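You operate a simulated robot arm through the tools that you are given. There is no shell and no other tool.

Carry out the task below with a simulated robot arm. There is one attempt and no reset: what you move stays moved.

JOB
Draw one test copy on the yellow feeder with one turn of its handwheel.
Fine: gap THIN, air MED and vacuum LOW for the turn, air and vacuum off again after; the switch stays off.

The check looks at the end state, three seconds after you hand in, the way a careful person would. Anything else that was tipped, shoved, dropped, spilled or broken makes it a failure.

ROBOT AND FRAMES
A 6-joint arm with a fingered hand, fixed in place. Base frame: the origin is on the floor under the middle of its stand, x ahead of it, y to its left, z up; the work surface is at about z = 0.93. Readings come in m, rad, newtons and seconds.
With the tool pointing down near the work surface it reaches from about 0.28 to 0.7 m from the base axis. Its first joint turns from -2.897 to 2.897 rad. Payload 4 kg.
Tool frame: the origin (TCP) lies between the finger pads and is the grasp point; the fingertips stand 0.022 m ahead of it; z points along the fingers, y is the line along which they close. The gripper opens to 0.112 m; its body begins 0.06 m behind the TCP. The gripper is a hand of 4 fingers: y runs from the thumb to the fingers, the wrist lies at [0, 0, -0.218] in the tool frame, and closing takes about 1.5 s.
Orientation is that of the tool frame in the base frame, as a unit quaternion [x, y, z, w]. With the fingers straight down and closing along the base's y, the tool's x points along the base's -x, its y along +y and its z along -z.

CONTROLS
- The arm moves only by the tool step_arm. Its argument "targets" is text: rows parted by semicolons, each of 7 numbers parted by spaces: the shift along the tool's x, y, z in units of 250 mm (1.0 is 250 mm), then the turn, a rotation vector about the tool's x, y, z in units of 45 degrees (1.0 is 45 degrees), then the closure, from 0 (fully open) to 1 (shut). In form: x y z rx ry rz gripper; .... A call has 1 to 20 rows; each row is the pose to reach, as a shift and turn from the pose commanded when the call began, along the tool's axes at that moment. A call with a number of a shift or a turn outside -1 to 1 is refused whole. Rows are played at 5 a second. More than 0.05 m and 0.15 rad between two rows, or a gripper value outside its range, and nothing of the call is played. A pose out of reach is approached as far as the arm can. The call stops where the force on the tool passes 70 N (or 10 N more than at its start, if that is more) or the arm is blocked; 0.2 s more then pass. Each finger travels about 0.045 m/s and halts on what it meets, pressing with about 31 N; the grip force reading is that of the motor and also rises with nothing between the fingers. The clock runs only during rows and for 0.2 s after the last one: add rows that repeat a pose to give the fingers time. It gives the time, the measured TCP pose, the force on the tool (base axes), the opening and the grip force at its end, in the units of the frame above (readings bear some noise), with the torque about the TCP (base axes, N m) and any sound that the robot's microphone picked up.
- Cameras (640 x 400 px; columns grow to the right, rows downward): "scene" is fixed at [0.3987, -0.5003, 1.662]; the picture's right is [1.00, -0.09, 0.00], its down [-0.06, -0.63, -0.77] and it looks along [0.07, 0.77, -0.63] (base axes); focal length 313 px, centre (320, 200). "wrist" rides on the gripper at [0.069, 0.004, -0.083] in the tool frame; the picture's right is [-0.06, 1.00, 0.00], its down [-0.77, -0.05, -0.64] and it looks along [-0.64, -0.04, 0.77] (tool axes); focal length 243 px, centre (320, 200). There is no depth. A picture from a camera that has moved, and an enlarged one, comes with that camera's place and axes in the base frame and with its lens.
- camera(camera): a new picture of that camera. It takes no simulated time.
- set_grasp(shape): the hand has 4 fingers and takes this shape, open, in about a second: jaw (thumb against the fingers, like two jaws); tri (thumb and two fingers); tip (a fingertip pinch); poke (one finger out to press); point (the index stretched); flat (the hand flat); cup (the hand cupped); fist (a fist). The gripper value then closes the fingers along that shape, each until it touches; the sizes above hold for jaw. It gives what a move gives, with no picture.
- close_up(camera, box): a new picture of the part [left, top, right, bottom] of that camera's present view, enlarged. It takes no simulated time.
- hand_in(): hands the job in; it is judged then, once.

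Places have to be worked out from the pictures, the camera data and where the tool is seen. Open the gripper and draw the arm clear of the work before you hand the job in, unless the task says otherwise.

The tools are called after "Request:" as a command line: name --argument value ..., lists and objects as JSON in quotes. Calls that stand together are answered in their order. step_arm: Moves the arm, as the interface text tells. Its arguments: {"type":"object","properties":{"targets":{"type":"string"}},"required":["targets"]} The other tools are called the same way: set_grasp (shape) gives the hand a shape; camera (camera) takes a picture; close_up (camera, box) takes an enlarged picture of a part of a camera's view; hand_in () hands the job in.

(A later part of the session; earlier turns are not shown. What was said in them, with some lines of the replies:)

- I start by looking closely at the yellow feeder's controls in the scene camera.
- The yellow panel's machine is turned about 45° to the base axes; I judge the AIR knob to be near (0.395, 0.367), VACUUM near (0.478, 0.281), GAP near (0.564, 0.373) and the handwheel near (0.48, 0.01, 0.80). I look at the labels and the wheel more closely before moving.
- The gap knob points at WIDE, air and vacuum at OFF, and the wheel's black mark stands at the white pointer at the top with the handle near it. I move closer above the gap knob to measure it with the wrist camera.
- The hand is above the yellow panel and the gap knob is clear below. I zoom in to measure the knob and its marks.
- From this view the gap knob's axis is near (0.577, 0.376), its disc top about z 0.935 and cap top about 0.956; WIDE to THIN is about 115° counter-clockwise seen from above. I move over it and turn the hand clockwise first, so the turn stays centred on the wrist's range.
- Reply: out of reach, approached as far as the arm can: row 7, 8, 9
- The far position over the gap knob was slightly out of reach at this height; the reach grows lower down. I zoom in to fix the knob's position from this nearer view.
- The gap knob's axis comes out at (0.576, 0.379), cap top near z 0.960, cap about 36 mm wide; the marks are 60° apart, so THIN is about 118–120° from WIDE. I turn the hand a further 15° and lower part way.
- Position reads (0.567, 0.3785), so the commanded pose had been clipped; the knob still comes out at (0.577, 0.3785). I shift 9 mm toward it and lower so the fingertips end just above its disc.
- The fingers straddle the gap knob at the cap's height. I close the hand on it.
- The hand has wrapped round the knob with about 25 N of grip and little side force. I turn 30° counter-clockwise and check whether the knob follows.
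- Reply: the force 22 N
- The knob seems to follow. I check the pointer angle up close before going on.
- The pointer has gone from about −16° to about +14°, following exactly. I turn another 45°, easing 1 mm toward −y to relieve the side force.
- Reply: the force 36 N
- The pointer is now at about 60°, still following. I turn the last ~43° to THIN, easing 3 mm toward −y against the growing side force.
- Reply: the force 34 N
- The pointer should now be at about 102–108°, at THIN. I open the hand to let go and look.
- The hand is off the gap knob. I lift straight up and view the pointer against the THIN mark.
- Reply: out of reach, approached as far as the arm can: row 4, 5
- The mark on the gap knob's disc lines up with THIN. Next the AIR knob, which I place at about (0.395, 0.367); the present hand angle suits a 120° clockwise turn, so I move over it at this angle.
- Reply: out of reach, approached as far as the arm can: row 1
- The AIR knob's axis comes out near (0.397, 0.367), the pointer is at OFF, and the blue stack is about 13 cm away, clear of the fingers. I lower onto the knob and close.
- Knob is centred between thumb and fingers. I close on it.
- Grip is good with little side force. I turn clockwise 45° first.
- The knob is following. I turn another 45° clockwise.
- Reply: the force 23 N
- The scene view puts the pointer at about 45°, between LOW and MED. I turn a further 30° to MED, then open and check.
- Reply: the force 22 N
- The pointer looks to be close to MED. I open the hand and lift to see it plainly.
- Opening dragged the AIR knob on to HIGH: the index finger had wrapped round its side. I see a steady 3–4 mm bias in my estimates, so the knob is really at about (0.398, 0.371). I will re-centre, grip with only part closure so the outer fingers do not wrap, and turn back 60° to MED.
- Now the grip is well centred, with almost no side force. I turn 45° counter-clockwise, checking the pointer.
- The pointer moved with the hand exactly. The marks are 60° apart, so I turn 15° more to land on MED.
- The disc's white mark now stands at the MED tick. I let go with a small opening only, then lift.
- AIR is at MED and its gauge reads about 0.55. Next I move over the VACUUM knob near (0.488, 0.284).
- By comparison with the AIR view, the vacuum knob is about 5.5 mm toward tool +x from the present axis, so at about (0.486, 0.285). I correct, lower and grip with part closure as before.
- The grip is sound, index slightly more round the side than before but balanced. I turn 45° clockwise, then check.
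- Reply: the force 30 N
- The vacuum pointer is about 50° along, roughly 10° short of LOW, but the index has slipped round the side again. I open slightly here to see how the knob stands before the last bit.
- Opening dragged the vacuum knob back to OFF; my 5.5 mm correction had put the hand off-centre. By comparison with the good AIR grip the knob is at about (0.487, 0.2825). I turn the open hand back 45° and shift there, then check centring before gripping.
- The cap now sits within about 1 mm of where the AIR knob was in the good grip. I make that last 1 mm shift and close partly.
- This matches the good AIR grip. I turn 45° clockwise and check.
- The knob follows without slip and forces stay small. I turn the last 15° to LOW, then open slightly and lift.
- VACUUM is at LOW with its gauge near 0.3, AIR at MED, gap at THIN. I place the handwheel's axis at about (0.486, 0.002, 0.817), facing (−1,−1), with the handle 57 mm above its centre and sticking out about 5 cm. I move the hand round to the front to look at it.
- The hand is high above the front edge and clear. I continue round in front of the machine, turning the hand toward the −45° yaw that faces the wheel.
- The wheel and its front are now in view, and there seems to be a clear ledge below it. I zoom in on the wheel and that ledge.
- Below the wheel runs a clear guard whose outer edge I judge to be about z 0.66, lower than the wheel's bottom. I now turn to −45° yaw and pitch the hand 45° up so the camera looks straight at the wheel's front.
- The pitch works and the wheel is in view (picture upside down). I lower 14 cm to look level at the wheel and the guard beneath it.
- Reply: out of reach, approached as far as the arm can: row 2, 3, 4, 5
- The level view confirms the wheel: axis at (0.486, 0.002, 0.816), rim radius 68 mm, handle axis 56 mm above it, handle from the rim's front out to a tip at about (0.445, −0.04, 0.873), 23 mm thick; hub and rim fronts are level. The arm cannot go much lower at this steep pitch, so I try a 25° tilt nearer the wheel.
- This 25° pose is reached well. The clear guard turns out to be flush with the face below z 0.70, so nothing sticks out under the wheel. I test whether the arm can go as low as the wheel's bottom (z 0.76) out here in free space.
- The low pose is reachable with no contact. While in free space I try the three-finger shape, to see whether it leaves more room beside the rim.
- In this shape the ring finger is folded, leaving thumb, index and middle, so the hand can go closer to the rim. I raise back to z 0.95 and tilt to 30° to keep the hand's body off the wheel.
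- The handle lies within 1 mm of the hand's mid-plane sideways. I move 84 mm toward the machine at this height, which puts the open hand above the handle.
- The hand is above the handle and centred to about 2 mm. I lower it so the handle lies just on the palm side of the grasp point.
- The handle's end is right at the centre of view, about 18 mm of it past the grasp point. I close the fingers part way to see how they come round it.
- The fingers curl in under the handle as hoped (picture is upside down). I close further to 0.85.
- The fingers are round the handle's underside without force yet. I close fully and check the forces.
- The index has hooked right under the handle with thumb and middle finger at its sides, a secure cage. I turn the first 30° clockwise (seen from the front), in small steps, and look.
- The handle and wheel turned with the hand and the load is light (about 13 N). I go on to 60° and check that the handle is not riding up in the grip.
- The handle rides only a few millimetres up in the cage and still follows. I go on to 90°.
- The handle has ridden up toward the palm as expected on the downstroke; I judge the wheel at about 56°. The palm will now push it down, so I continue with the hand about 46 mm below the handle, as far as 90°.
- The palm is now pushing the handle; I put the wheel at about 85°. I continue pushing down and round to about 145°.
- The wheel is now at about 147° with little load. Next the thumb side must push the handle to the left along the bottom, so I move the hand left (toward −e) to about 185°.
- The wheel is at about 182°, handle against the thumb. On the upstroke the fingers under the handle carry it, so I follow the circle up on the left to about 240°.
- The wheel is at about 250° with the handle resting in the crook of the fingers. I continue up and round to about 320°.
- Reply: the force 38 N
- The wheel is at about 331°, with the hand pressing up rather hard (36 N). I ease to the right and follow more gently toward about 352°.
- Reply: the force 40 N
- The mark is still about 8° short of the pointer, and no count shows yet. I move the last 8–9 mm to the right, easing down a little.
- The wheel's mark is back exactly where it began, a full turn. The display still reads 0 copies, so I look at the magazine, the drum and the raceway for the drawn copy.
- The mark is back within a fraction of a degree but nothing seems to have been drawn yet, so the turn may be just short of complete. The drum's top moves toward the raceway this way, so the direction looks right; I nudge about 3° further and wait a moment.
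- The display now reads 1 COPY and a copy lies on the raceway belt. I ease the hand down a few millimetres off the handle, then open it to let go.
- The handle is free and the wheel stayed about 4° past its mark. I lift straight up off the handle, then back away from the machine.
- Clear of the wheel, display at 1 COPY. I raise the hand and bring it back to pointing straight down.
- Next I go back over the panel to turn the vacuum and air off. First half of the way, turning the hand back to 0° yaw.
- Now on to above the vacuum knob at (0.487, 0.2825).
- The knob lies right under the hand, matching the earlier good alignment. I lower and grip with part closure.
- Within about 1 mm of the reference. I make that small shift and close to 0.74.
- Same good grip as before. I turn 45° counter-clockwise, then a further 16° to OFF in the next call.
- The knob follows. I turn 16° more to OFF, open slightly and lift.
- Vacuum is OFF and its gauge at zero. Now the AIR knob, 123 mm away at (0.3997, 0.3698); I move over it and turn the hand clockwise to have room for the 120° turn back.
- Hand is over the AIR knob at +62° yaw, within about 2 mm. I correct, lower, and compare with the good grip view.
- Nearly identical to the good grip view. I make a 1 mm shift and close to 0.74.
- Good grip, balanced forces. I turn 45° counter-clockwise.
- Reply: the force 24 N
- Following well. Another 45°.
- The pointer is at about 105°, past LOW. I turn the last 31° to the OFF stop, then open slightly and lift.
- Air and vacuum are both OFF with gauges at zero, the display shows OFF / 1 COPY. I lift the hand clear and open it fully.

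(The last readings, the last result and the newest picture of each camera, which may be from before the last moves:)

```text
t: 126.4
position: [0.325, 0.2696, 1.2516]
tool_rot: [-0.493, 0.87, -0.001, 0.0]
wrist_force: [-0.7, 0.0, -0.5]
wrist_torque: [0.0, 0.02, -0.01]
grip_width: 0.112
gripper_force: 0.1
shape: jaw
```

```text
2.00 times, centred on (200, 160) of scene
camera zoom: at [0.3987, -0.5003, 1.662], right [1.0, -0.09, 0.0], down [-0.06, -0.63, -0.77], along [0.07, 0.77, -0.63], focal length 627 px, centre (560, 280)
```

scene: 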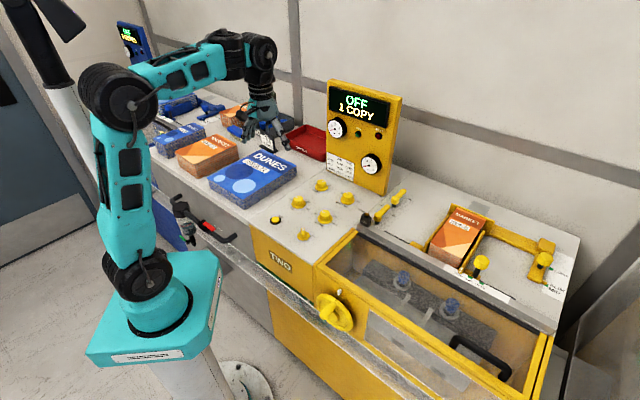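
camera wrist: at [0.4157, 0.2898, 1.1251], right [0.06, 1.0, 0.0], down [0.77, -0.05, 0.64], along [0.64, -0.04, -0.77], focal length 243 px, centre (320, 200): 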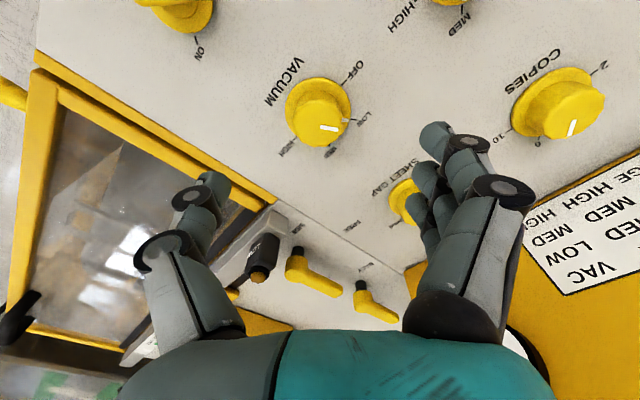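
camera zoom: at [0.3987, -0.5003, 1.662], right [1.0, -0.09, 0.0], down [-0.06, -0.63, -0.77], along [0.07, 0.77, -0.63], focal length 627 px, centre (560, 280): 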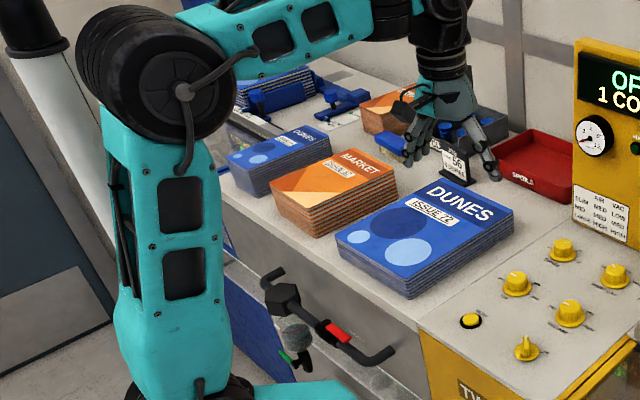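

The end state looks right: gap at THIN, air and vacuum OFF, switch OFF, display at 1 COPY, wheel at its mark. The hand is open and well clear, and I see nothing else disturbed, so I hand the job in.

Request:
hand_in

```text
The job is handed in.
```

I drew one test copy on the yellow feeder with one turn of its handwheel, and handed the job in. The display reads OFF / 1 COPY, and a copy showed on the raceway belt right after the turn.

- **Settings for the turn:** the sheet gap was at THIN (it had been at WIDE), air at MED and vacuum at LOW. The switch was never touched and is still off.
- **After the turn:** air and vacuum are back at OFF and both gauges read zero. I left the gap at THIN.
- **Handwheel:** the copy only counted when I went slightly past the mark, so the wheel stands about 4° beyond its pointer.
- **Slips on the way:** before the turn, letting go of the air knob dragged it to HIGH, and letting go of the vacuum knob dragged it back to OFF. I reset both before touching the handwheel.

I saw nothing else moved or knocked over. The arm finished with the hand open and raised above the panel.
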